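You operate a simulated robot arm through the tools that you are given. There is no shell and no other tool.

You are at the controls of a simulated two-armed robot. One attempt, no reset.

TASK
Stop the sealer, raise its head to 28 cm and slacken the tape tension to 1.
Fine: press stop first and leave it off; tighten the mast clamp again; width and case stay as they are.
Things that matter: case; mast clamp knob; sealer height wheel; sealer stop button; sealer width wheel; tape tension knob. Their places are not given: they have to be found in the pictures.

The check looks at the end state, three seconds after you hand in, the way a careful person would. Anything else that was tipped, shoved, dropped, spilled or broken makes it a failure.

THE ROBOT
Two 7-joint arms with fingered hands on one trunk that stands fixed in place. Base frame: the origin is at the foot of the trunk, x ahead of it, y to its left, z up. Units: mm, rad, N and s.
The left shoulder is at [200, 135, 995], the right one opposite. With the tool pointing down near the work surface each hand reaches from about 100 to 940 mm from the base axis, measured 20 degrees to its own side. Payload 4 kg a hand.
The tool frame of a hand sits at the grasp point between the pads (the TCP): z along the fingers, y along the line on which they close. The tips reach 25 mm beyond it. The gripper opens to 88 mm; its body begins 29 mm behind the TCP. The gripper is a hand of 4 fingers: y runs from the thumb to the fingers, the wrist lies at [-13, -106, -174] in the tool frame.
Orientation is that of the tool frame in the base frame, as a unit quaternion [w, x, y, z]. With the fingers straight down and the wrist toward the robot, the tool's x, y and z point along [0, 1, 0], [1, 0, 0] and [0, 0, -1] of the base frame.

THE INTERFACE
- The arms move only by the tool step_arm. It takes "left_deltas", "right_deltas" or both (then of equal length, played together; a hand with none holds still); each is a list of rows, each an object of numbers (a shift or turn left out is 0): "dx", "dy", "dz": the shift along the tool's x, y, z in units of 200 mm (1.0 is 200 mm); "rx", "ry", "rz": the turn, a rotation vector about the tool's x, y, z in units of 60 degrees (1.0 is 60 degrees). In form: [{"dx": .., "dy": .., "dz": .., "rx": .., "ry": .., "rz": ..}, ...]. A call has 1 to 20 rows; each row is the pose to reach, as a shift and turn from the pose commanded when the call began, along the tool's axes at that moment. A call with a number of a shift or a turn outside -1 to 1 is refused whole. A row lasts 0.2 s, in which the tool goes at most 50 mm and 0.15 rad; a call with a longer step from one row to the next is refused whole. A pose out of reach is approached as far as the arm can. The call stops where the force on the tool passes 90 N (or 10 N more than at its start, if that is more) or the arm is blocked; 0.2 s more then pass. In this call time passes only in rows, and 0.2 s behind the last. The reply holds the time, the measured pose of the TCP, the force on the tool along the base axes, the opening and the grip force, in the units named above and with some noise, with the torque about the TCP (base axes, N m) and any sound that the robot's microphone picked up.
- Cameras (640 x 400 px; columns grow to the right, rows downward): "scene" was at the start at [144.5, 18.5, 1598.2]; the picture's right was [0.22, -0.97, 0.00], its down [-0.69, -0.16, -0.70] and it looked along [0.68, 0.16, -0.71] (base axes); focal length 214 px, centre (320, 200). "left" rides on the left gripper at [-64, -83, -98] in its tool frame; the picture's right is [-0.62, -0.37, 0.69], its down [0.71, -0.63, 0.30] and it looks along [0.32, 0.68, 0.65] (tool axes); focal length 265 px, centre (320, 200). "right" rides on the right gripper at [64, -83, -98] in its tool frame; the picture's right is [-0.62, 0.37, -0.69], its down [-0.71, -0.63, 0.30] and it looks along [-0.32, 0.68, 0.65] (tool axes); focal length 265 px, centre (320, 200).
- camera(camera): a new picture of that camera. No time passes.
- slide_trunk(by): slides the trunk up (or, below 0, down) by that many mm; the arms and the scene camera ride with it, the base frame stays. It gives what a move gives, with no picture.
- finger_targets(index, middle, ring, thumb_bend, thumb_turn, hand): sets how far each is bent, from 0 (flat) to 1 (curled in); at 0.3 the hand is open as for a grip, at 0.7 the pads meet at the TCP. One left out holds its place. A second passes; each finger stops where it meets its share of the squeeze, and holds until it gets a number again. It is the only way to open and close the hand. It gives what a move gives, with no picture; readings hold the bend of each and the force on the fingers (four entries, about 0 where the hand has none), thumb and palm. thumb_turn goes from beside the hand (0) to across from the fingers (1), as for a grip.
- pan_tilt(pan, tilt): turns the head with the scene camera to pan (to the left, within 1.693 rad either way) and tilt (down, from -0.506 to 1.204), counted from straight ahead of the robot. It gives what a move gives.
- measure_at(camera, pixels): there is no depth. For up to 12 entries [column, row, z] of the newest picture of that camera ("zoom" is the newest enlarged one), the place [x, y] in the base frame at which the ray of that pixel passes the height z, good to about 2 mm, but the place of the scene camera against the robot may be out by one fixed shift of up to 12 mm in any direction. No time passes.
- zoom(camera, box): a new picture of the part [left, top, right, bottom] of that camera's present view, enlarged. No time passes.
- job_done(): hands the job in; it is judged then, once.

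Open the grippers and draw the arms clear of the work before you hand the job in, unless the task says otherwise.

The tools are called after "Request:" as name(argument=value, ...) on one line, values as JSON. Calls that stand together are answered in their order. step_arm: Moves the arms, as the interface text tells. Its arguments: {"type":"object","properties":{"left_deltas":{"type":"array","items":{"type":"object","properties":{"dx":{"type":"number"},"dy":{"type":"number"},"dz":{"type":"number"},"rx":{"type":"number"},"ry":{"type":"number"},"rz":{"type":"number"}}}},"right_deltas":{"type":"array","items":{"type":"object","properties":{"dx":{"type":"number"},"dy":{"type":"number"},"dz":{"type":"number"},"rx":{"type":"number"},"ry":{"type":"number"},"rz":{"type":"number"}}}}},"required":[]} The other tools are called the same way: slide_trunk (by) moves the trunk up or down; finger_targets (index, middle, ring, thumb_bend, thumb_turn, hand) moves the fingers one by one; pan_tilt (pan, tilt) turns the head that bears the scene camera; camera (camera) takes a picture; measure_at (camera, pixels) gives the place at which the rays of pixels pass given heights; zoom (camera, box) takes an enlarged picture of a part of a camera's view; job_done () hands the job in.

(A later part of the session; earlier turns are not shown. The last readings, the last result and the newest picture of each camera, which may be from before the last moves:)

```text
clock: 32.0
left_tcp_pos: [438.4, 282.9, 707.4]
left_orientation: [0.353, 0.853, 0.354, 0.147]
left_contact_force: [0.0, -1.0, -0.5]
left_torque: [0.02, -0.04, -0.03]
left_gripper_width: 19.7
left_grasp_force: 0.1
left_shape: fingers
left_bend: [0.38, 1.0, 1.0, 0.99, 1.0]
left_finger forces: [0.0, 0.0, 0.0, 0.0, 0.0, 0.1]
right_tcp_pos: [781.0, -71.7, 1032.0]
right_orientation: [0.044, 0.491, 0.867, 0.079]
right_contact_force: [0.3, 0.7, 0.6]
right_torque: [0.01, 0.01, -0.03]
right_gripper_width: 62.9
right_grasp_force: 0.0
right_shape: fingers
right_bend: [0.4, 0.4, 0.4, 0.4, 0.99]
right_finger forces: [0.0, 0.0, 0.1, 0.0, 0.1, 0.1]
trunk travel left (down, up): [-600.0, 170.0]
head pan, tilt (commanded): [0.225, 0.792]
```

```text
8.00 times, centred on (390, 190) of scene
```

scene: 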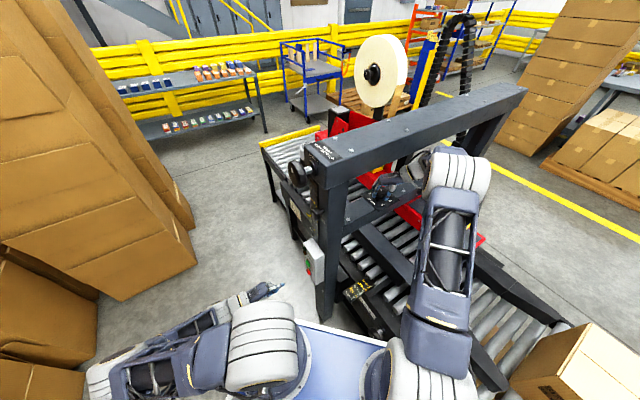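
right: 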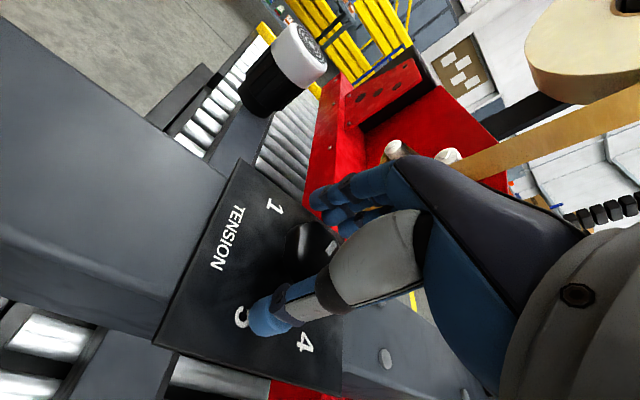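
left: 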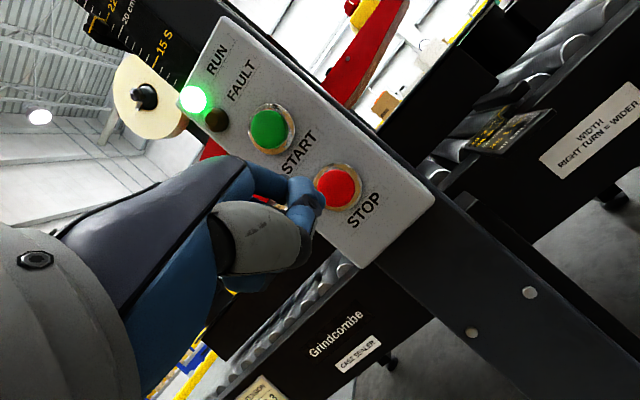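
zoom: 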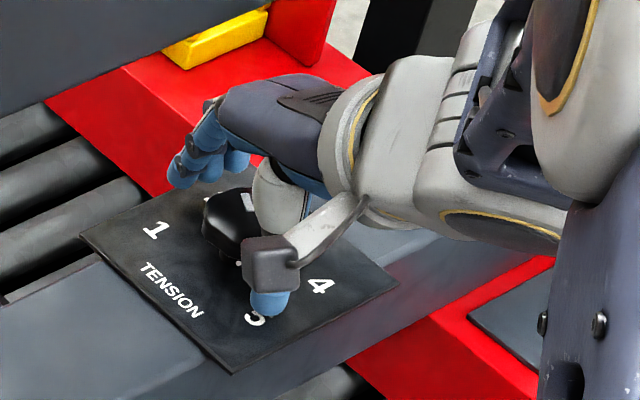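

The knob mark stayed put near the 2. I lower 5 mm again and close on the knob.

Request:
step_arm(right_deltas=[{"dy": -0.0044, "dz": 0.0247}])

Request:
finger_targets(hand="right", index=0.65, middle=0.65, ring=0.65, thumb_bend=0.65)

Request:
zoom(camera="scene", box=[350, 165, 430, 215])

Request:
zoom(camera="right", box=[220, 180, 380, 280])

```text
clock: 32.4
left_tcp_pos: [437.5, 282.5, 706.4]
left_orientation: [0.354, 0.854, 0.353, 0.146]
left_contact_force: [0.3, -0.7, 0.9]
left_torque: [0.03, 0.03, 0.01]
left_gripper_width: 19.7
left_grasp_force: 0.0
left_shape: fingers
left_bend: [0.38, 1.0, 1.0, 0.99, 1.0]
left_finger forces: [0.0, 0.0, 0.1, 0.1, 0.0, 0.0]
right_tcp_pos: [779.8, -72.4, 1027.4]
right_orientation: [0.044, 0.49, 0.867, 0.079]
right_contact_force: [-0.6, 0.1, -0.1]
right_torque: [0.03, 0.02, 0.01]
right_gripper_width: 62.9
right_grasp_force: 0.2
right_shape: fingers
right_bend: [0.4, 0.4, 0.4, 0.4, 0.99]
right_finger forces: [0.1, 0.0, 0.0, 0.1, 0.0, 0.1]
trunk travel left (down, up): [-600.0, 170.0]
head pan, tilt (commanded): [0.225, 0.792]
```

```text
clock: 33.4
left_tcp_pos: [438.1, 281.3, 707.3]
left_orientation: [0.354, 0.854, 0.353, 0.146]
left_contact_force: [-0.3, 0.1, 0.1]
left_torque: [-0.02, 0.02, 0.01]
left_gripper_width: 19.7
left_grasp_force: 0.0
left_shape: fingers
left_bend: [0.38, 1.0, 1.0, 0.99, 1.0]
left_finger forces: [0.1, 0.0, 0.0, 0.0, 0.0, 0.0]
right_tcp_pos: [780.8, -70.7, 1027.4]
right_orientation: [0.044, 0.49, 0.867, 0.079]
right_contact_force: [0.6, 1.6, -3.7]
right_torque: [0.01, 0.0, 0.06]
right_gripper_width: 25.7
right_grasp_force: 9.3
right_shape: fingers
right_bend: [0.59, 0.6, 0.62, 0.57, 1.0]
right_finger forces: [3.8, 3.7, 2.3, 0.1, 9.5, 0.1]
trunk travel left (down, up): [-600.0, 170.0]
head pan, tilt (commanded): [0.225, 0.792]
```

```text
8.00 times, centred on (390, 190) of scene
```

zoom: 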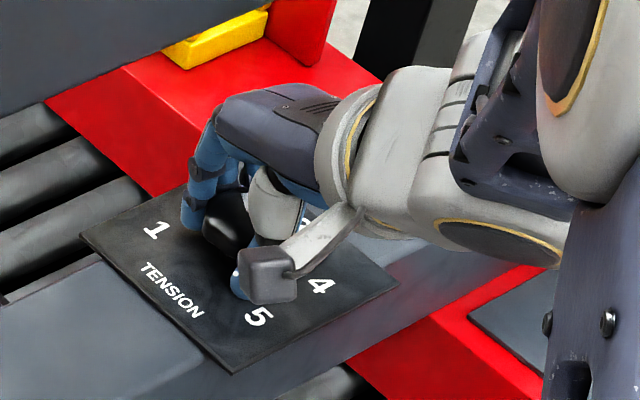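

```text
4.00 times, centred on (300, 230) of right
```

zoom: 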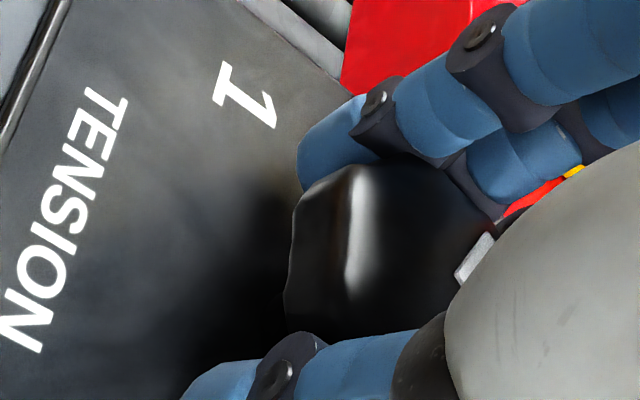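

Grip is firm at about 9 N. I turn 60° counter-clockwise about the knob axis.

Request:
step_arm(right_deltas=[{"dx": -0.003, "dy": -0.002, "ry": 0.022, "rz": -0.123}, {"dx": -0.006, "dy": -0.004, "ry": 0.044, "rz": -0.246}, {"dx": -0.01, "dy": -0.006, "ry": 0.066, "rz": -0.37}, {"dx": -0.013, "dy": -0.009, "ry": 0.089, "rz": -0.493}, {"dx": -0.016, "dy": -0.011, "dz": -0.001, "ry": 0.111, "rz": -0.616}, {"dx": -0.02, "dy": -0.013, "dz": -0.002, "ry": 0.133, "rz": -0.74}, {"dx": -0.023, "dy": -0.015, "dz": -0.002, "ry": 0.155, "rz": -0.863}, {"dx": -0.026, "dy": -0.0175, "dz": -0.003, "rx": 0.003, "ry": 0.177, "rz": -0.986}])

Request:
zoom(camera="scene", box=[350, 165, 430, 215])

Request:
zoom(camera="right", box=[220, 180, 380, 280])

```text
clock: 35.2
left_tcp_pos: [438.5, 281.5, 708.1]
left_orientation: [0.353, 0.854, 0.354, 0.147]
left_contact_force: [-0.5, -0.5, 0.1]
left_torque: [0.0, 0.02, -0.03]
left_gripper_width: 19.9
left_grasp_force: 0.0
left_shape: fingers
left_bend: [0.38, 1.0, 1.0, 0.99, 1.0]
left_finger forces: [0.0, 0.0, 0.0, 0.0, 0.0, 0.1]
right_tcp_pos: [780.3, -78.6, 1028.4]
right_orientation: [-0.001, -0.011, 0.996, 0.089]
right_contact_force: [-13.3, 0.8, -3.8]
right_torque: [0.01, 0.13, 0.04]
right_gripper_width: 26.6
right_grasp_force: 11.2
right_shape: fingers
right_bend: [0.59, 0.61, 0.64, 0.58, 0.97]
right_finger forces: [6.4, 3.7, 0.7, 0.0, 11.4, 0.1]
trunk travel left (down, up): [-600.0, 170.0]
head pan, tilt (commanded): [0.225, 0.792]
```

```text
8.00 times, centred on (390, 190) of scene
```

zoom: 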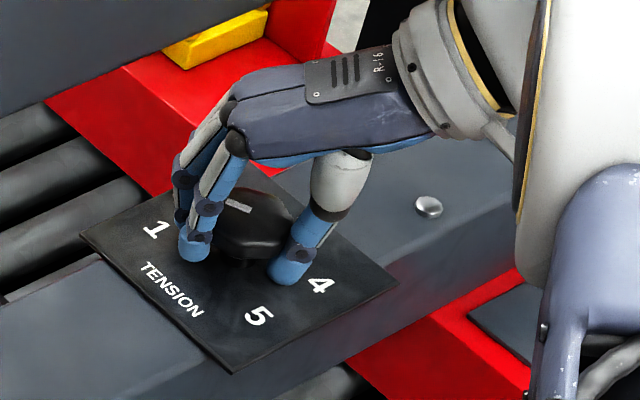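

```text
4.00 times, centred on (300, 230) of right
```

zoom: 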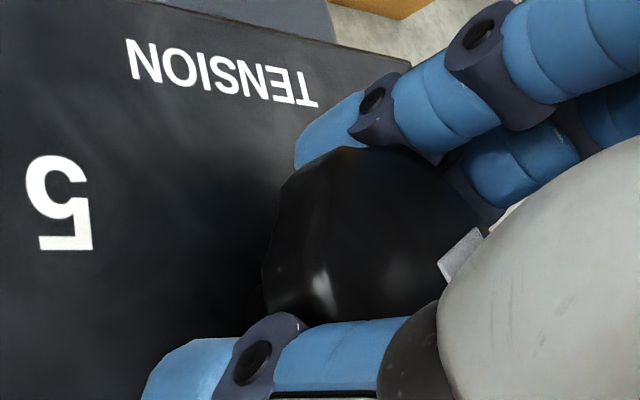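

The mark now lies along the direction to the 1 (slope 9/25 versus 27/84 for the numeral). I open the fingers and rise slightly to check it before leaving.

Request:
finger_targets(hand="right", index=0.38, middle=0.38, ring=0.38, thumb_bend=0.38)

Request:
step_arm(right_deltas=[{"dy": 0.0055, "dz": -0.032}])

Request:
step_arm(right_deltas=[{"ry": -0.022, "rz": 0.123, "dy": 0.004, "dz": 0.001}, {"ry": -0.045, "rz": 0.246, "dy": 0.009, "dz": 0.002}, {"ry": -0.067, "rz": 0.369, "dy": 0.013, "dz": 0.002}, {"ry": -0.09, "rz": 0.492, "dy": 0.018, "dz": 0.003}, {"ry": -0.112, "rz": 0.615, "dy": 0.022, "dz": 0.004}, {"ry": -0.134, "rz": 0.738, "dy": 0.027, "dz": 0.005}, {"ry": -0.157, "rz": 0.861, "dy": 0.031, "dz": 0.006}, {"rx": -0.003, "ry": -0.179, "rz": 0.98, "dy": 0.036, "dz": 0.0065}])

Request:
zoom(camera="scene", box=[350, 165, 430, 215])

Request:
camera(camera="right")

```text
clock: 36.2
left_tcp_pos: [437.8, 282.1, 706.7]
left_orientation: [0.353, 0.853, 0.354, 0.146]
left_contact_force: [0.3, -0.2, -0.8]
left_torque: [0.01, 0.03, -0.02]
left_gripper_width: 19.8
left_grasp_force: 0.0
left_shape: fingers
left_bend: [0.38, 1.0, 1.0, 0.99, 1.0]
left_finger forces: [0.0, 0.1, 0.1, 0.1, 0.1, 0.0]
right_tcp_pos: [780.5, -77.4, 1027.4]
right_orientation: [0.0, -0.01, 0.996, 0.088]
right_contact_force: [-0.2, 0.7, 0.5]
right_torque: [0.0, 0.03, 0.0]
right_gripper_width: 67.4
right_grasp_force: 0.1
right_shape: fingers
right_bend: [0.38, 0.38, 0.38, 0.38, 0.99]
right_finger forces: [0.0, 0.0, 0.0, 0.1, 0.0, 0.1]
trunk travel left (down, up): [-600.0, 170.0]
head pan, tilt (commanded): [0.225, 0.792]
```

```text
clock: 36.6
left_tcp_pos: [438.2, 281.8, 707.6]
left_orientation: [0.354, 0.853, 0.353, 0.147]
left_contact_force: [-0.2, 0.5, 0.6]
left_torque: [-0.01, -0.03, -0.03]
left_gripper_width: 19.8
left_grasp_force: 0.1
left_shape: fingers
left_bend: [0.38, 1.0, 1.0, 0.99, 1.0]
left_finger forces: [0.0, 0.0, 0.1, 0.0, 0.0, 0.0]
right_tcp_pos: [779.1, -77.6, 1035.1]
right_orientation: [-0.001, -0.01, 0.996, 0.089]
right_contact_force: [0.1, -0.6, -0.6]
right_torque: [-0.01, -0.01, -0.01]
right_gripper_width: 67.5
right_grasp_force: 0.1
right_shape: fingers
right_bend: [0.38, 0.38, 0.38, 0.38, 0.99]
right_finger forces: [0.1, 0.1, 0.1, 0.0, 0.0, 0.0]
trunk travel left (down, up): [-600.0, 170.0]
head pan, tilt (commanded): [0.225, 0.792]
```

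```text
clock: 38.4
left_tcp_pos: [438.3, 282.2, 708.4]
left_orientation: [0.353, 0.854, 0.354, 0.146]
left_contact_force: [-0.4, 0.6, 0.9]
left_torque: [0.01, 0.0, 0.01]
left_gripper_width: 19.8
left_grasp_force: 0.1
left_shape: fingers
left_bend: [0.38, 1.0, 1.0, 0.99, 1.0]
left_finger forces: [0.1, 0.0, 0.1, 0.1, 0.1, 0.0]
right_tcp_pos: [780.8, -70.0, 1033.8]
right_orientation: [0.045, 0.488, 0.868, 0.079]
right_contact_force: [-0.3, -0.6, 0.1]
right_torque: [0.03, 0.0, 0.01]
right_gripper_width: 67.2
right_grasp_force: 0.1
right_shape: fingers
right_bend: [0.38, 0.38, 0.38, 0.38, 0.99]
right_finger forces: [0.1, 0.0, 0.0, 0.1, 0.0, 0.0]
trunk travel left (down, up): [-600.0, 170.0]
head pan, tilt (commanded): [0.225, 0.792]
```

```text
8.00 times, centred on (390, 190) of scene
```

zoom: 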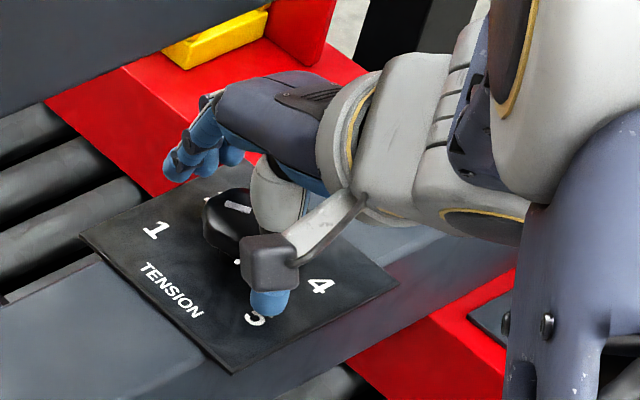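

```text
taken
```

right: 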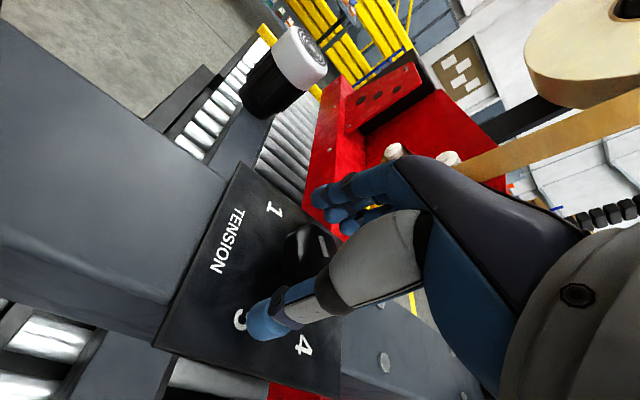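

The mark reads 1. I retrace the path: tilt forward, rise, and draw the right hand out from under the beam.

Request:
step_arm(right_deltas=[{"dy": 0.0053, "dz": -0.0296}])

Request:
step_arm(right_deltas=[{"rx": -0.083}, {"rx": -0.1667}])

Request:
step_arm(right_deltas=[{"dy": 0.047, "dz": -0.127}, {"dx": -0.108, "dy": -0.088, "dz": -0.178}, {"dx": -0.217, "dy": -0.224, "dz": -0.228}, {"dx": -0.325, "dy": -0.359, "dz": -0.279}, {"dx": -0.433, "dy": -0.495, "dz": -0.329}, {"dx": -0.542, "dy": -0.63, "dz": -0.38}])

Request:
camera(camera="right")

Request:
zoom(camera="scene", box=[350, 165, 430, 215])

```text
clock: 38.8
left_tcp_pos: [438.3, 282.2, 707.8]
left_orientation: [0.354, 0.854, 0.353, 0.146]
left_contact_force: [-1.0, -0.4, -0.1]
left_torque: [-0.01, 0.01, -0.02]
left_gripper_width: 19.6
left_grasp_force: 0.1
left_shape: fingers
left_bend: [0.38, 1.0, 1.0, 0.99, 1.0]
left_finger forces: [0.1, 0.0, 0.0, 0.1, 0.1, 0.0]
right_tcp_pos: [780.3, -70.9, 1040.2]
right_orientation: [0.045, 0.488, 0.868, 0.08]
right_contact_force: [-0.1, 0.0, -0.2]
right_torque: [-0.02, 0.0, -0.02]
right_gripper_width: 67.2
right_grasp_force: 0.1
right_shape: fingers
right_bend: [0.38, 0.38, 0.38, 0.38, 0.99]
right_finger forces: [0.1, 0.0, 0.1, 0.0, 0.0, 0.0]
trunk travel left (down, up): [-600.0, 170.0]
head pan, tilt (commanded): [0.225, 0.792]
```

```text
clock: 39.4
left_tcp_pos: [437.5, 281.8, 707.0]
left_orientation: [0.353, 0.854, 0.353, 0.146]
left_contact_force: [0.4, 0.6, -0.2]
left_torque: [-0.02, 0.02, 0.02]
left_gripper_width: 19.7
left_grasp_force: 0.0
left_shape: fingers
left_bend: [0.38, 1.0, 1.0, 0.99, 1.0]
left_finger forces: [0.0, 0.1, 0.0, 0.0, 0.0, 0.0]
right_tcp_pos: [780.5, -70.0, 1040.0]
right_orientation: [0.088, 0.482, 0.858, 0.155]
right_contact_force: [0.3, 0.2, -0.8]
right_torque: [0.01, -0.04, 0.01]
right_gripper_width: 67.2
right_grasp_force: 0.0
right_shape: fingers
right_bend: [0.38, 0.38, 0.38, 0.38, 0.99]
right_finger forces: [0.0, 0.0, 0.0, 0.1, 0.0, 0.1]
trunk travel left (down, up): [-600.0, 170.0]
head pan, tilt (commanded): [0.225, 0.792]
```

```text
clock: 40.8
left_tcp_pos: [438.5, 281.7, 707.1]
left_orientation: [0.354, 0.853, 0.354, 0.147]
left_contact_force: [-0.6, -0.1, -0.8]
left_torque: [0.01, 0.0, 0.01]
left_gripper_width: 19.8
left_grasp_force: 0.0
left_shape: fingers
left_bend: [0.38, 1.0, 1.0, 0.99, 1.0]
left_finger forces: [0.0, 0.1, 0.1, 0.0, 0.0, 0.1]
right_tcp_pos: [712.2, -237.7, 1066.1]
right_orientation: [0.088, 0.481, 0.859, 0.155]
right_contact_force: [0.0, -0.5, -1.2]
right_torque: [-0.04, 0.01, -0.02]
right_gripper_width: 67.3
right_grasp_force: 0.1
right_shape: fingers
right_bend: [0.38, 0.38, 0.38, 0.38, 0.99]
right_finger forces: [0.0, 0.0, 0.0, 0.1, 0.0, 0.0]
trunk travel left (down, up): [-600.0, 170.0]
head pan, tilt (commanded): [0.225, 0.792]
```

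```text
taken
```

right: 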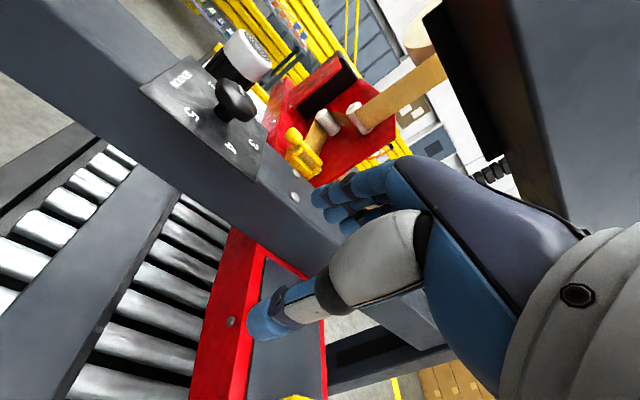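

```text
8.00 times, centred on (390, 190) of scene
```

zoom: 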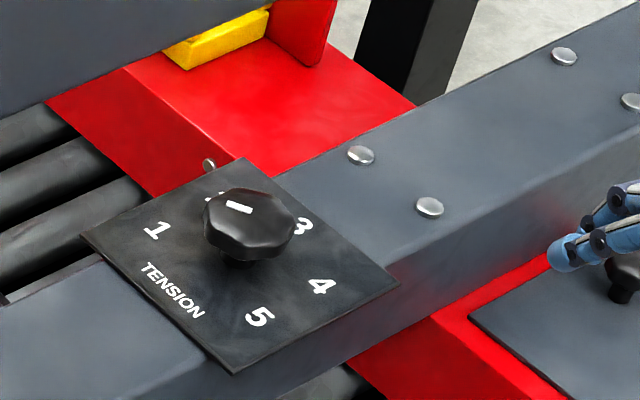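

Out from under the beam, I check the mark direction closely with a higher zoom.

Request:
zoom(camera="scene", box=[364, 184, 396, 204])

Request:
zoom(camera="right", box=[130, 60, 290, 160])

```text
16.00 times, centred on (380, 194) of scene
```

zoom: 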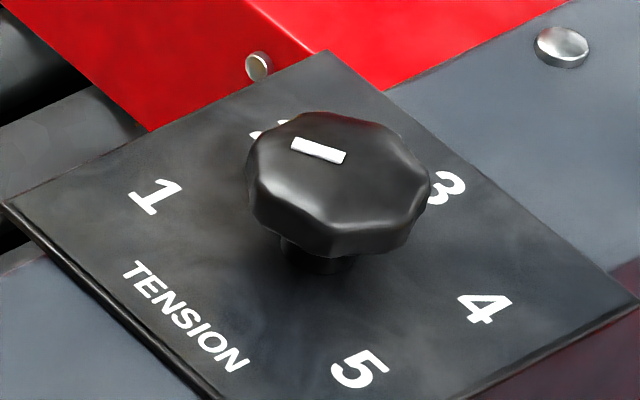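

```text
4.00 times, centred on (210, 110) of right
```

zoom: 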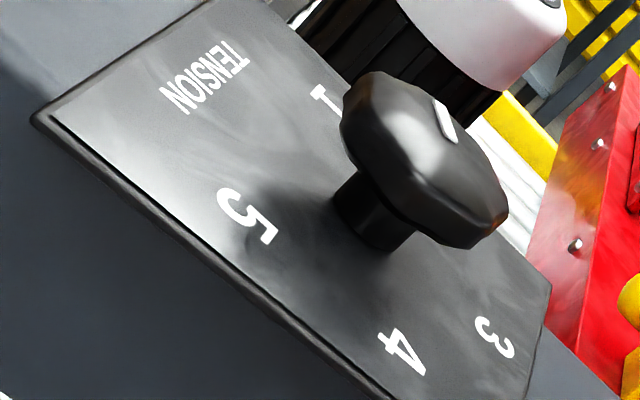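

The mark lies between about 120° and 126°, aimed at the 1. I zoom tighter to measure it and the numeral positions accurately.

Request:
zoom(camera="scene", box=[368, 184, 392, 199])

```text
16.00 times, centred on (380, 192) of scene
```

zoom: 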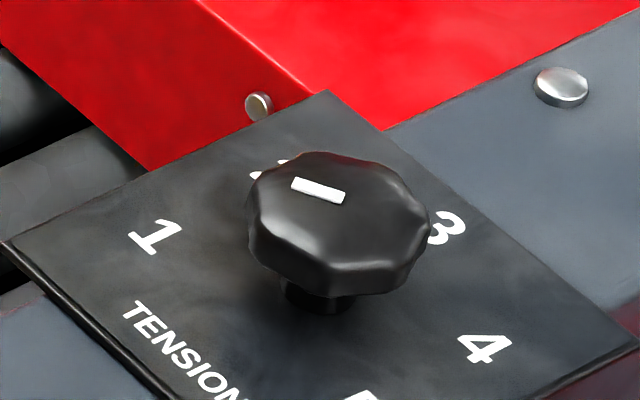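

At 16x the mark's corners are about (294,177), (345,191), (341,203), (290,188). I measure these and the numerals on the zoom picture.

Request:
measure_at(camera="zoom", pixels=[[294, 177, 1030], [345, 191, 1030], [341, 203, 1030], [290, 188, 1030], [155, 237, 1005], [443, 228, 1005], [485, 348, 1005], [338, 210, 1030], [319, 298, 1005]])

```text
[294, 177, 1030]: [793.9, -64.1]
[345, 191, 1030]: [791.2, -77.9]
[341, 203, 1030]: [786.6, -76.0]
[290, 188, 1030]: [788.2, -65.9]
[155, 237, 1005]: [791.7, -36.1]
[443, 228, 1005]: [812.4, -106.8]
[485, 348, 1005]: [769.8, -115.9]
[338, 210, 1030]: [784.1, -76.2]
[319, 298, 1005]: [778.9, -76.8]
```

The mark lies at azimuth ~79° against 75° for the 1, so tension reads 1. Now the clamp: I reopen the left hand and raise it about 400 mm in front of the mast.

Request:
finger_targets(hand="left", index=0.38, middle=0.38, ring=0.38, thumb_bend=0.38, thumb_turn=1.0)

Request:
step_arm(left_deltas=[{"dy": 0.1, "dz": -0.2}, {"dy": 0.23, "dz": -0.35}, {"dy": 0.36, "dz": -0.5}, {"dy": 0.49, "dz": -0.64}, {"dy": 0.62, "dz": -0.78}])

Request:
step_arm(left_deltas=[{"dy": 0.14, "dz": -0.14, "rx": -0.125}, {"dy": 0.28, "dz": -0.28, "rx": -0.25}, {"dy": 0.42, "dz": -0.42, "rx": -0.375}, {"dy": 0.56, "dz": -0.56, "rx": -0.5}, {"dy": 0.7, "dz": -0.7, "rx": -0.625}, {"dy": 0.75, "dz": -0.75, "rx": -0.75}])

Request:
camera(camera="left")

Request:
camera(camera="scene")

```text
clock: 41.8
left_tcp_pos: [438.5, 282.9, 707.7]
left_orientation: [0.354, 0.854, 0.353, 0.146]
left_contact_force: [-0.8, -0.5, 0.4]
left_torque: [0.03, -0.03, 0.02]
left_gripper_width: 67.7
left_grasp_force: 0.1
left_shape: fingers
left_bend: [0.38, 0.38, 0.38, 0.38, 0.99]
left_finger forces: [0.0, 0.0, 0.0, 0.0, 0.0, 0.0]
right_tcp_pos: [713.1, -238.7, 1065.0]
right_orientation: [0.087, 0.482, 0.858, 0.155]
right_contact_force: [0.3, -1.0, -0.1]
right_torque: [-0.02, 0.0, -0.05]
right_gripper_width: 67.3
right_grasp_force: 0.1
right_shape: fingers
right_bend: [0.38, 0.38, 0.38, 0.38, 0.99]
right_finger forces: [0.0, 0.0, 0.0, 0.1, 0.1, 0.0]
trunk travel left (down, up): [-600.0, 170.0]
head pan, tilt (commanded): [0.225, 0.792]
```

```text
clock: 43.0
left_tcp_pos: [424.9, 301.5, 904.9]
left_orientation: [0.353, 0.854, 0.354, 0.146]
left_contact_force: [0.3, -0.4, -0.7]
left_torque: [-0.01, 0.0, 0.02]
left_gripper_width: 67.8
left_grasp_force: 0.1
left_shape: fingers
left_bend: [0.38, 0.38, 0.38, 0.38, 0.99]
left_finger forces: [0.0, 0.1, 0.1, 0.0, 0.0, 0.0]
right_tcp_pos: [712.6, -238.4, 1066.0]
right_orientation: [0.088, 0.482, 0.858, 0.154]
right_contact_force: [0.0, 0.2, 0.6]
right_torque: [-0.01, -0.01, 0.02]
right_gripper_width: 67.7
right_grasp_force: 0.0
right_shape: fingers
right_bend: [0.38, 0.38, 0.38, 0.38, 0.99]
right_finger forces: [0.0, 0.0, 0.1, 0.1, 0.1, 0.0]
trunk travel left (down, up): [-600.0, 170.0]
head pan, tilt (commanded): [0.225, 0.792]
```

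```text
clock: 44.4
left_tcp_pos: [420.9, 299.5, 1116.5]
left_orientation: [0.654, 0.653, 0.27, 0.27]
left_contact_force: [0.3, 0.0, 0.0]
left_torque: [-0.01, -0.02, -0.01]
left_gripper_width: 67.5
left_grasp_force: 0.0
left_shape: fingers
left_bend: [0.38, 0.38, 0.38, 0.38, 0.99]
left_finger forces: [0.0, 0.0, 0.1, 0.0, 0.0, 0.0]
right_tcp_pos: [713.3, -237.7, 1065.4]
right_orientation: [0.088, 0.482, 0.858, 0.155]
right_contact_force: [0.2, -0.8, 0.9]
right_torque: [0.02, 0.03, -0.02]
right_gripper_width: 67.6
right_grasp_force: 0.0
right_shape: fingers
right_bend: [0.38, 0.38, 0.38, 0.38, 0.99]
right_finger forces: [0.0, 0.1, 0.0, 0.1, 0.1, 0.0]
trunk travel left (down, up): [-600.0, 170.0]
head pan, tilt (commanded): [0.225, 0.792]
```

```text
taken
```

left: 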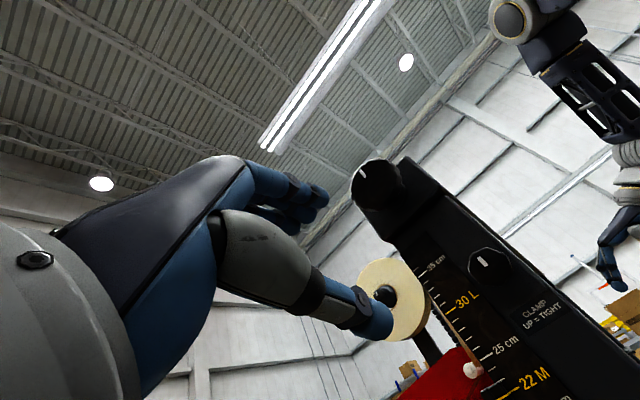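

```text
taken
```

scene: 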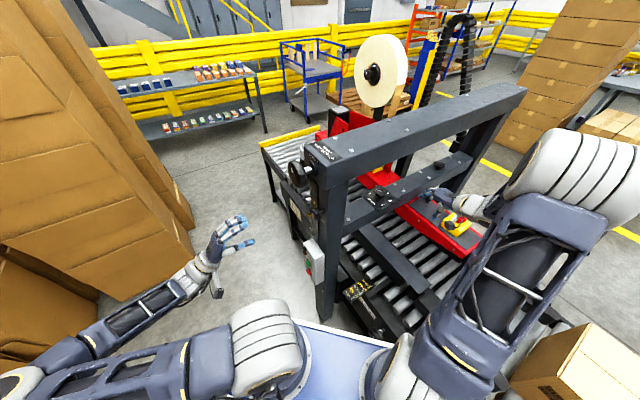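

The clamp knob is at (489,266) in the left view, consistent with (542,127,1110). I move in to a pre-grasp about 30 mm in front of it.

Request:
step_arm(left_deltas=[{"dx": -0.06, "dy": -0.01, "dz": 0.2}, {"dx": -0.12, "dy": -0.02, "dz": 0.4}, {"dx": -0.197, "dy": -0.0325, "dz": 0.6}, {"dx": -0.197, "dy": -0.0325, "dz": 0.77}])

Request:
camera(camera="left")

Request:
zoom(camera="scene", box=[250, 150, 378, 230])

```text
clock: 45.4
left_tcp_pos: [501.0, 162.1, 1111.0]
left_orientation: [0.653, 0.654, 0.27, 0.271]
left_contact_force: [-0.6, -0.5, -0.8]
left_torque: [0.01, -0.02, 0.01]
left_gripper_width: 67.7
left_grasp_force: 0.2
left_shape: fingers
left_bend: [0.38, 0.38, 0.38, 0.38, 0.99]
left_finger forces: [0.0, 0.2, 0.0, 0.0, 0.1, 0.0]
right_tcp_pos: [712.5, -237.2, 1064.8]
right_orientation: [0.087, 0.481, 0.859, 0.155]
right_contact_force: [-0.8, 0.5, 0.5]
right_torque: [-0.01, -0.01, -0.02]
right_gripper_width: 67.3
right_grasp_force: 0.0
right_shape: fingers
right_bend: [0.38, 0.38, 0.38, 0.38, 0.99]
right_finger forces: [0.0, 0.0, 0.2, 0.1, 0.1, 0.0]
trunk travel left (down, up): [-600.0, 170.0]
head pan, tilt (commanded): [0.225, 0.792]
```

```text
taken
```

left: 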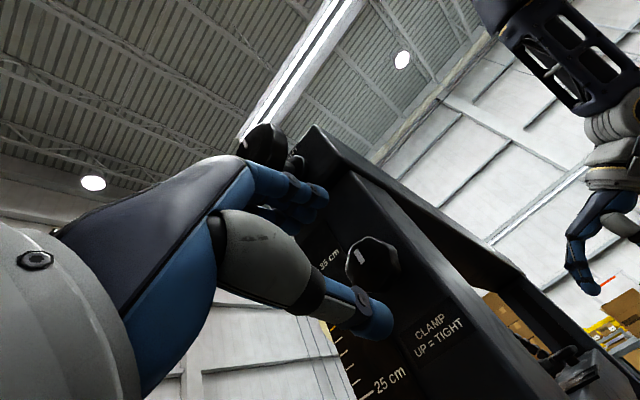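

```text
5.00 times, centred on (314, 190) of scene
```

zoom: 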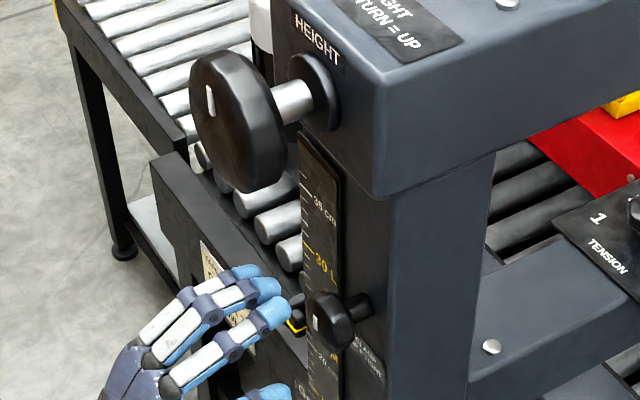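

The hand reached (501,162,1111) without trouble; the knob is at (373,262) in the left view. I zoom to find its center precisely and measure the ray.

Request:
zoom(camera="left", box=[300, 200, 460, 300])

Request:
measure_at(camera="left", pixels=[[371, 262, 1105], [371, 262, 1110], [371, 262, 1115]])

```text
4.00 times, centred on (380, 250) of left
```

zoom: 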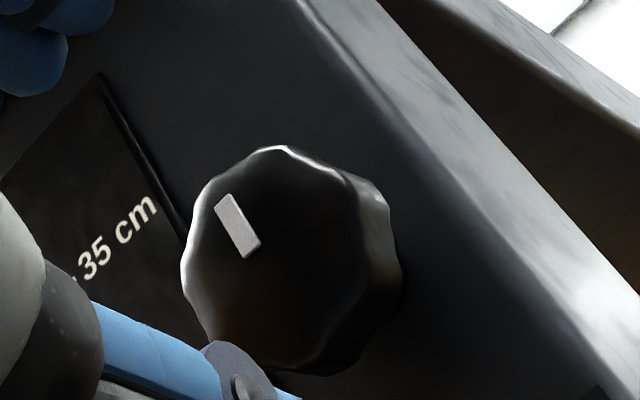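

```text
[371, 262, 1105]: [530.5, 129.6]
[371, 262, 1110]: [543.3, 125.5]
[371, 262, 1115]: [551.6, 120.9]
```

The knob's face center is near t=472.5, z=1109, so the hand is well centered. I advance 46 mm so the pads straddle the knob, then close.

Request:
step_arm(left_deltas=[{"dz": 0.1}, {"dz": 0.18}, {"dz": 0.23}])

Request:
camera(camera="left")

Request:
zoom(camera="scene", box=[280, 180, 344, 220])

```text
clock: 46.2
left_tcp_pos: [535.1, 131.0, 1111.1]
left_orientation: [0.653, 0.653, 0.272, 0.271]
left_contact_force: [-1.0, -0.3, 0.0]
left_torque: [0.0, -0.02, -0.01]
left_gripper_width: 67.5
left_grasp_force: 0.0
left_shape: fingers
left_bend: [0.38, 0.38, 0.38, 0.38, 0.99]
left_finger forces: [0.0, 0.0, 0.0, 0.1, 0.0, 0.0]
right_tcp_pos: [712.2, -237.5, 1064.7]
right_orientation: [0.088, 0.482, 0.858, 0.154]
right_contact_force: [1.0, -0.5, 0.1]
right_torque: [-0.01, 0.0, -0.01]
right_gripper_width: 67.3
right_grasp_force: 0.2
right_shape: fingers
right_bend: [0.38, 0.38, 0.38, 0.38, 0.99]
right_finger forces: [0.1, 0.1, 0.0, 0.1, 0.1, 0.1]
trunk travel left (down, up): [-600.0, 170.0]
head pan, tilt (commanded): [0.225, 0.792]
```

```text
taken
```

left: 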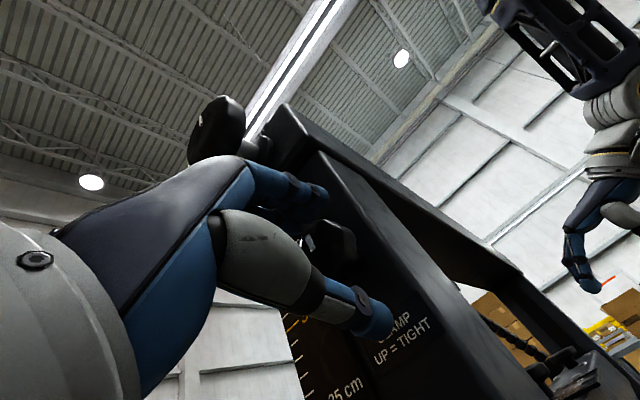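

```text
10.00 times, centred on (312, 200) of scene
```

zoom: 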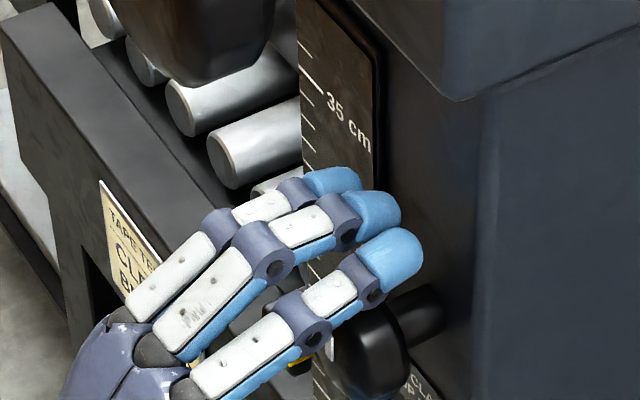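

The fingers are above the knob and the thumb below, with no contact yet. I close on the knob.

Request:
finger_targets(hand="left", index=0.65, middle=0.65, ring=0.65, thumb_bend=0.65)

Request:
zoom(camera="scene", box=[280, 185, 344, 225])

Request:
zoom(camera="left", box=[250, 180, 410, 340])

```text
clock: 47.2
left_tcp_pos: [534.9, 129.8, 1111.0]
left_orientation: [0.653, 0.654, 0.27, 0.27]
left_contact_force: [1.8, -2.0, -0.7]
left_torque: [0.0, 0.01, 0.0]
left_gripper_width: 26.1
left_grasp_force: 7.3
left_shape: fingers
left_bend: [0.59, 0.61, 0.64, 0.57, 1.0]
left_finger forces: [3.7, 2.9, 0.3, 0.0, 7.3, 0.0]
right_tcp_pos: [713.2, -238.9, 1064.6]
right_orientation: [0.086, 0.481, 0.858, 0.155]
right_contact_force: [-0.6, 0.2, -0.7]
right_torque: [-0.07, 0.0, -0.03]
right_gripper_width: 67.7
right_grasp_force: 0.1
right_shape: fingers
right_bend: [0.38, 0.38, 0.38, 0.38, 0.99]
right_finger forces: [0.0, 0.0, 0.1, 0.1, 0.0, 0.0]
trunk travel left (down, up): [-600.0, 170.0]
head pan, tilt (commanded): [0.225, 0.792]
```

```text
10.00 times, centred on (312, 205) of scene
```

zoom: 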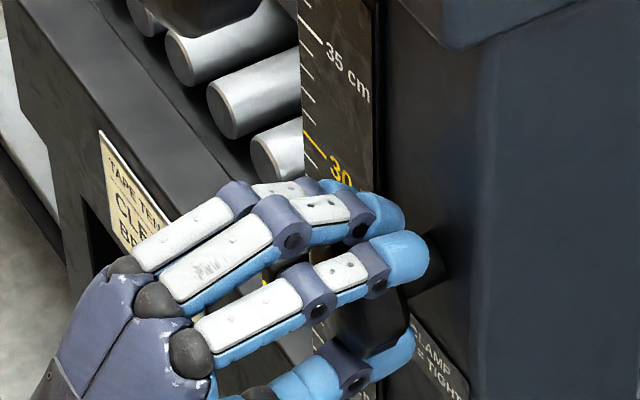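

```text
2.50 times, centred on (330, 260) of left
```

zoom: 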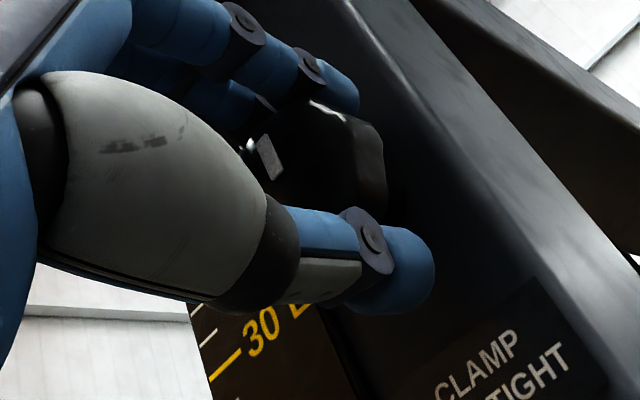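

Grip is about 7 N. I try loosening with a small counter-clockwise turn of 24°, watching the torque.

Request:
step_arm(left_deltas=[{"rz": -0.133, "dx": 0.002, "dy": 0.001}, {"rz": -0.267, "dx": 0.003, "dy": 0.003}, {"rz": -0.4, "dx": 0.005, "dy": 0.0045}])

Request:
zoom(camera="left", box=[250, 180, 410, 340])

Request:
zoom(camera="scene", box=[280, 185, 344, 225])

```text
clock: 48.0
left_tcp_pos: [525.3, 162.8, 1096.2]
left_orientation: [0.696, 0.583, 0.399, 0.128]
left_contact_force: [0.2, -0.5, 0.9]
left_torque: [-0.02, -0.03, -0.01]
left_gripper_width: 9.6
left_grasp_force: 0.0
left_shape: fingers
left_bend: [0.65, 0.65, 0.65, 0.65, 1.0]
left_finger forces: [0.0, 0.0, 0.0, 0.0, 0.0, 0.1]
left hand out of reach, approached as far as the arm can: row 1, 2, 3
right_tcp_pos: [713.4, -238.3, 1065.4]
right_orientation: [0.088, 0.481, 0.858, 0.155]
right_contact_force: [0.1, -0.6, 0.3]
right_torque: [-0.01, 0.02, -0.02]
right_gripper_width: 67.5
right_grasp_force: 0.0
right_shape: fingers
right_bend: [0.38, 0.38, 0.38, 0.38, 0.99]
right_finger forces: [0.1, 0.1, 0.1, 0.0, 0.0, 0.1]
trunk travel left (down, up): [-600.0, 170.0]
head pan, tilt (commanded): [0.225, 0.792]
```

```text
2.50 times, centred on (330, 260) of left
```

zoom: 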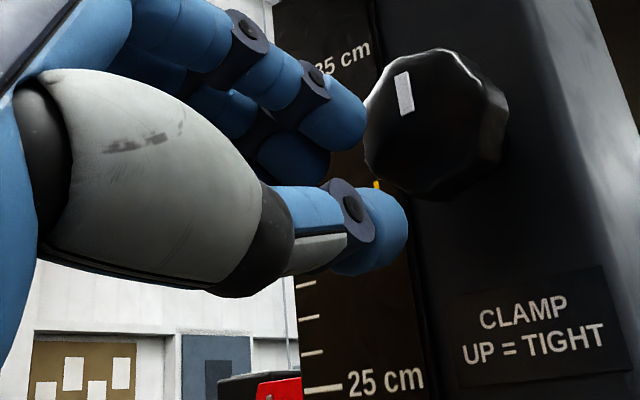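

```text
10.00 times, centred on (312, 205) of scene
```

zoom: 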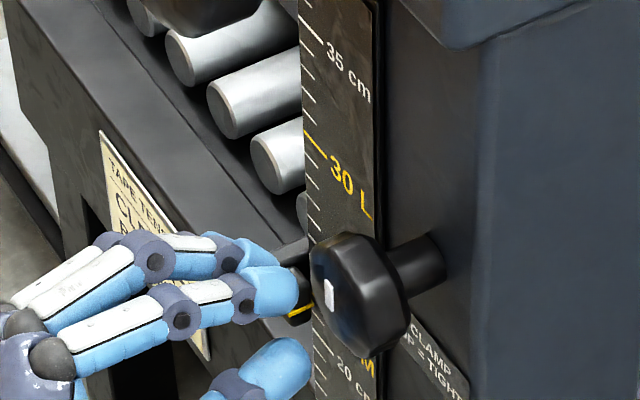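

That turn was out of reach (the wrist gets too near the shoulder), so the hand slid off; the knob mark is still up. Turning with the wrist on the far side should fit, so I open, back off 70 mm and roll the hand the other way about its axis.

Request:
finger_targets(hand="left", index=0.38, middle=0.38, ring=0.38, thumb_bend=0.38)

Request:
step_arm(left_deltas=[{"dz": -0.15}, {"dz": -0.35}])

Request:
step_arm(left_deltas=[{"rz": 0.125}, {"rz": 0.25}, {"rz": 0.375}, {"rz": 0.5}, {"rz": 0.625}, {"rz": 0.75}, {"rz": 0.875}, {"rz": 1.0}])

Request:
camera(camera="left")

Request:
camera(camera="scene")

```text
clock: 49.0
left_tcp_pos: [525.9, 162.9, 1097.2]
left_orientation: [0.696, 0.584, 0.398, 0.127]
left_contact_force: [-0.3, -0.3, -0.7]
left_torque: [-0.03, -0.01, -0.03]
left_gripper_width: 67.4
left_grasp_force: 0.1
left_shape: fingers
left_bend: [0.38, 0.38, 0.38, 0.38, 0.99]
left_finger forces: [0.0, 0.0, 0.0, 0.0, 0.0, 0.0]
right_tcp_pos: [712.3, -238.5, 1065.2]
right_orientation: [0.088, 0.482, 0.858, 0.155]
right_contact_force: [0.5, 0.4, -0.1]
right_torque: [0.03, 0.05, 0.01]
right_gripper_width: 67.4
right_grasp_force: 0.1
right_shape: fingers
right_bend: [0.38, 0.38, 0.38, 0.38, 0.99]
right_finger forces: [0.1, 0.1, 0.1, 0.1, 0.0, 0.1]
trunk travel left (down, up): [-600.0, 170.0]
head pan, tilt (commanded): [0.225, 0.792]
```

```text
clock: 49.6
left_tcp_pos: [475.1, 214.4, 1095.8]
left_orientation: [0.696, 0.583, 0.399, 0.129]
left_contact_force: [-0.4, -0.1, -0.2]
left_torque: [0.02, -0.01, -0.06]
left_gripper_width: 67.2
left_grasp_force: 0.1
left_shape: fingers
left_bend: [0.38, 0.38, 0.38, 0.38, 0.99]
left_finger forces: [0.0, 0.0, 0.0, 0.0, 0.1, 0.1]
left hand out of reach, approached as far as the arm can: row 1
right_tcp_pos: [712.2, -239.9, 1064.9]
right_orientation: [0.087, 0.482, 0.858, 0.155]
right_contact_force: [-0.4, 0.1, -0.4]
right_torque: [0.02, -0.03, -0.04]
right_gripper_width: 67.5
right_grasp_force: 0.0
right_shape: fingers
right_bend: [0.38, 0.38, 0.38, 0.38, 0.99]
right_finger forces: [0.1, 0.1, 0.0, 0.0, 0.0, 0.0]
trunk travel left (down, up): [-600.0, 170.0]
head pan, tilt (commanded): [0.225, 0.792]
```

```text
clock: 51.4
left_tcp_pos: [475.0, 214.2, 1099.1]
left_orientation: [0.537, 0.705, 0.054, 0.46]
left_contact_force: [0.5, 0.3, 0.1]
left_torque: [0.0, -0.04, 0.02]
left_gripper_width: 67.2
left_grasp_force: 0.0
left_shape: fingers
left_bend: [0.38, 0.38, 0.38, 0.38, 0.99]
left_finger forces: [0.0, 0.0, 0.0, 0.0, 0.1, 0.0]
right_tcp_pos: [712.5, -238.7, 1064.9]
right_orientation: [0.087, 0.482, 0.858, 0.154]
right_contact_force: [0.4, 0.2, 1.1]
right_torque: [0.01, 0.0, 0.01]
right_gripper_width: 67.5
right_grasp_force: 0.0
right_shape: fingers
right_bend: [0.38, 0.38, 0.38, 0.38, 0.99]
right_finger forces: [0.0, 0.0, 0.0, 0.0, 0.1, 0.1]
trunk travel left (down, up): [-600.0, 170.0]
head pan, tilt (commanded): [0.225, 0.792]
```

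```text
taken
```

left: 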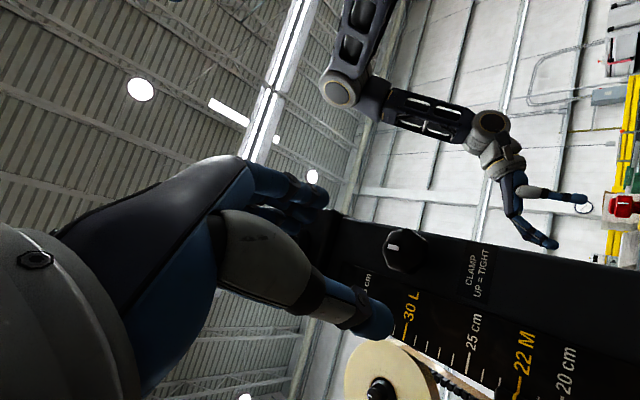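

```text
taken
```

scene: 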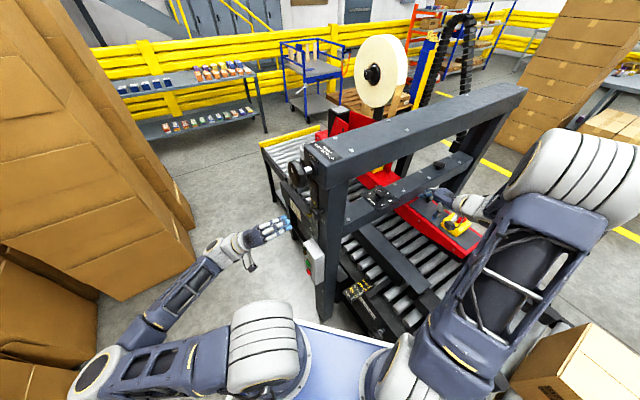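

Roll is now +36° and in reach. I roll 54° more to about +90°.

Request:
step_arm(left_deltas=[{"rz": 0.125}, {"rz": 0.25}, {"rz": 0.375}, {"rz": 0.5}, {"rz": 0.625}, {"rz": 0.75}, {"rz": 0.9}])

Request:
camera(camera="left")

Request:
camera(camera="scene")

```text
refused: row 7 steps farther than a row can; nothing moved
```

```text
taken
```

left: 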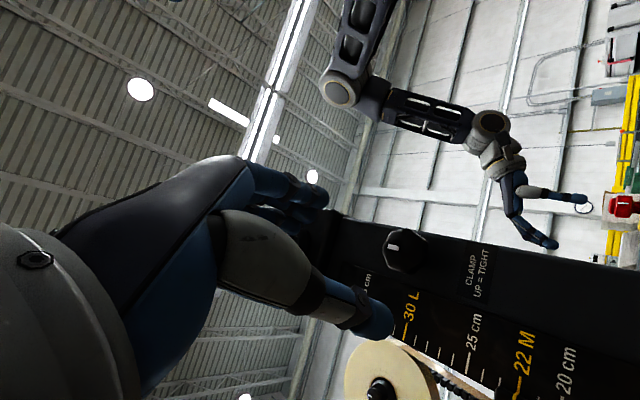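

```text
taken
```

scene: 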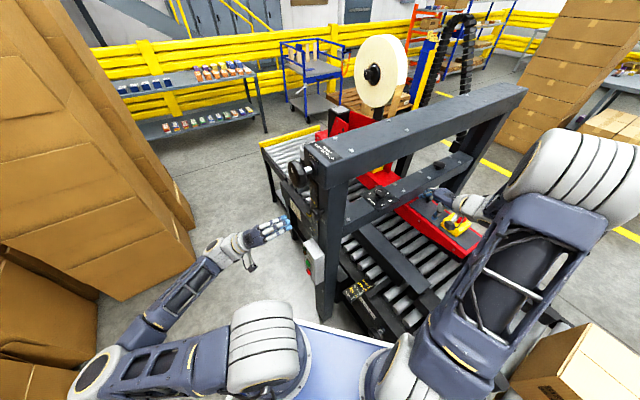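

The last row was too big a step and the call was refused. I send it again with equal steps of 0.129.

Request:
step_arm(left_deltas=[{"rz": 0.129}, {"rz": 0.257}, {"rz": 0.386}, {"rz": 0.514}, {"rz": 0.643}, {"rz": 0.771}, {"rz": 0.9}])

Request:
camera(camera="left")

Request:
camera(camera="scene")

```text
clock: 53.0
left_tcp_pos: [476.6, 213.4, 1099.1]
left_orientation: [0.27, 0.653, -0.271, 0.654]
left_contact_force: [0.2, -0.9, -0.4]
left_torque: [0.01, -0.01, 0.04]
left_gripper_width: 67.2
left_grasp_force: 0.1
left_shape: fingers
left_bend: [0.38, 0.38, 0.38, 0.38, 0.99]
left_finger forces: [0.1, 0.0, 0.0, 0.1, 0.0, 0.0]
right_tcp_pos: [713.0, -237.7, 1065.3]
right_orientation: [0.087, 0.482, 0.858, 0.155]
right_contact_force: [-0.6, 0.2, -0.6]
right_torque: [0.02, -0.01, 0.0]
right_gripper_width: 67.4
right_grasp_force: 0.1
right_shape: fingers
right_bend: [0.38, 0.38, 0.38, 0.38, 0.99]
right_finger forces: [0.0, 0.0, 0.0, 0.1, 0.1, 0.0]
trunk travel left (down, up): [-600.0, 170.0]
head pan, tilt (commanded): [0.225, 0.792]
```

```text
taken
```

left: 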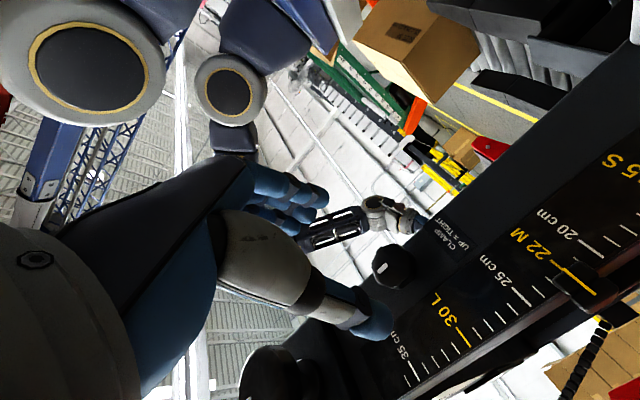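

```text
taken
```

scene: 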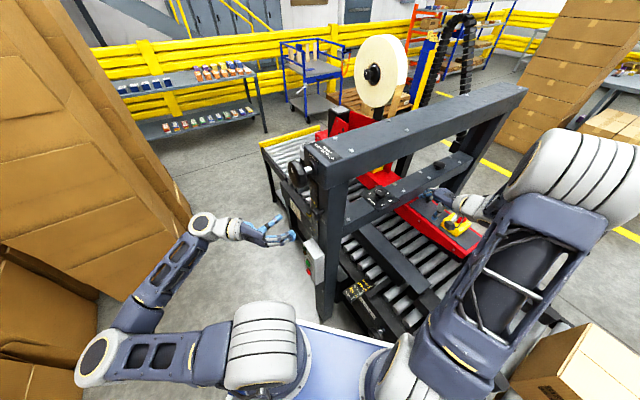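

At +90° roll everything is in reach, and the left view shows the clamp knob at (393,266). I center on the knob and come to 40 mm short of the grasp.

Request:
step_arm(left_deltas=[{"dx": 0.015, "dy": 0.04, "dz": 0.15}, {"dx": 0.03, "dy": 0.0765, "dz": 0.3}])

Request:
camera(camera="left")

Request:
zoom(camera="scene", box=[260, 170, 356, 230])

```text
clock: 53.6
left_tcp_pos: [507.8, 159.7, 1105.4]
left_orientation: [0.27, 0.653, -0.271, 0.654]
left_contact_force: [-0.8, 0.1, -0.4]
left_torque: [-0.03, 0.0, 0.02]
left_gripper_width: 67.3
left_grasp_force: 0.0
left_shape: fingers
left_bend: [0.38, 0.38, 0.38, 0.38, 0.99]
left_finger forces: [0.1, 0.1, 0.0, 0.1, 0.1, 0.0]
right_tcp_pos: [712.3, -237.9, 1065.7]
right_orientation: [0.087, 0.481, 0.859, 0.155]
right_contact_force: [-0.1, 0.7, -0.1]
right_torque: [0.03, 0.03, -0.01]
right_gripper_width: 67.2
right_grasp_force: 0.0
right_shape: fingers
right_bend: [0.38, 0.38, 0.38, 0.38, 0.99]
right_finger forces: [0.1, 0.0, 0.1, 0.0, 0.1, 0.0]
trunk travel left (down, up): [-600.0, 170.0]
head pan, tilt (commanded): [0.225, 0.792]
```

```text
taken
```

left: 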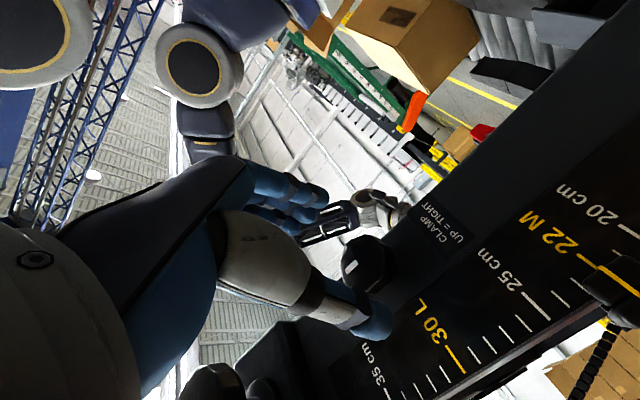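

```text
6.67 times, centred on (308, 200) of scene
```

zoom: 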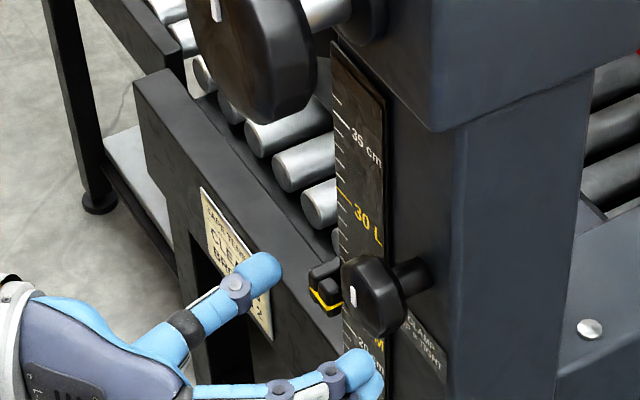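

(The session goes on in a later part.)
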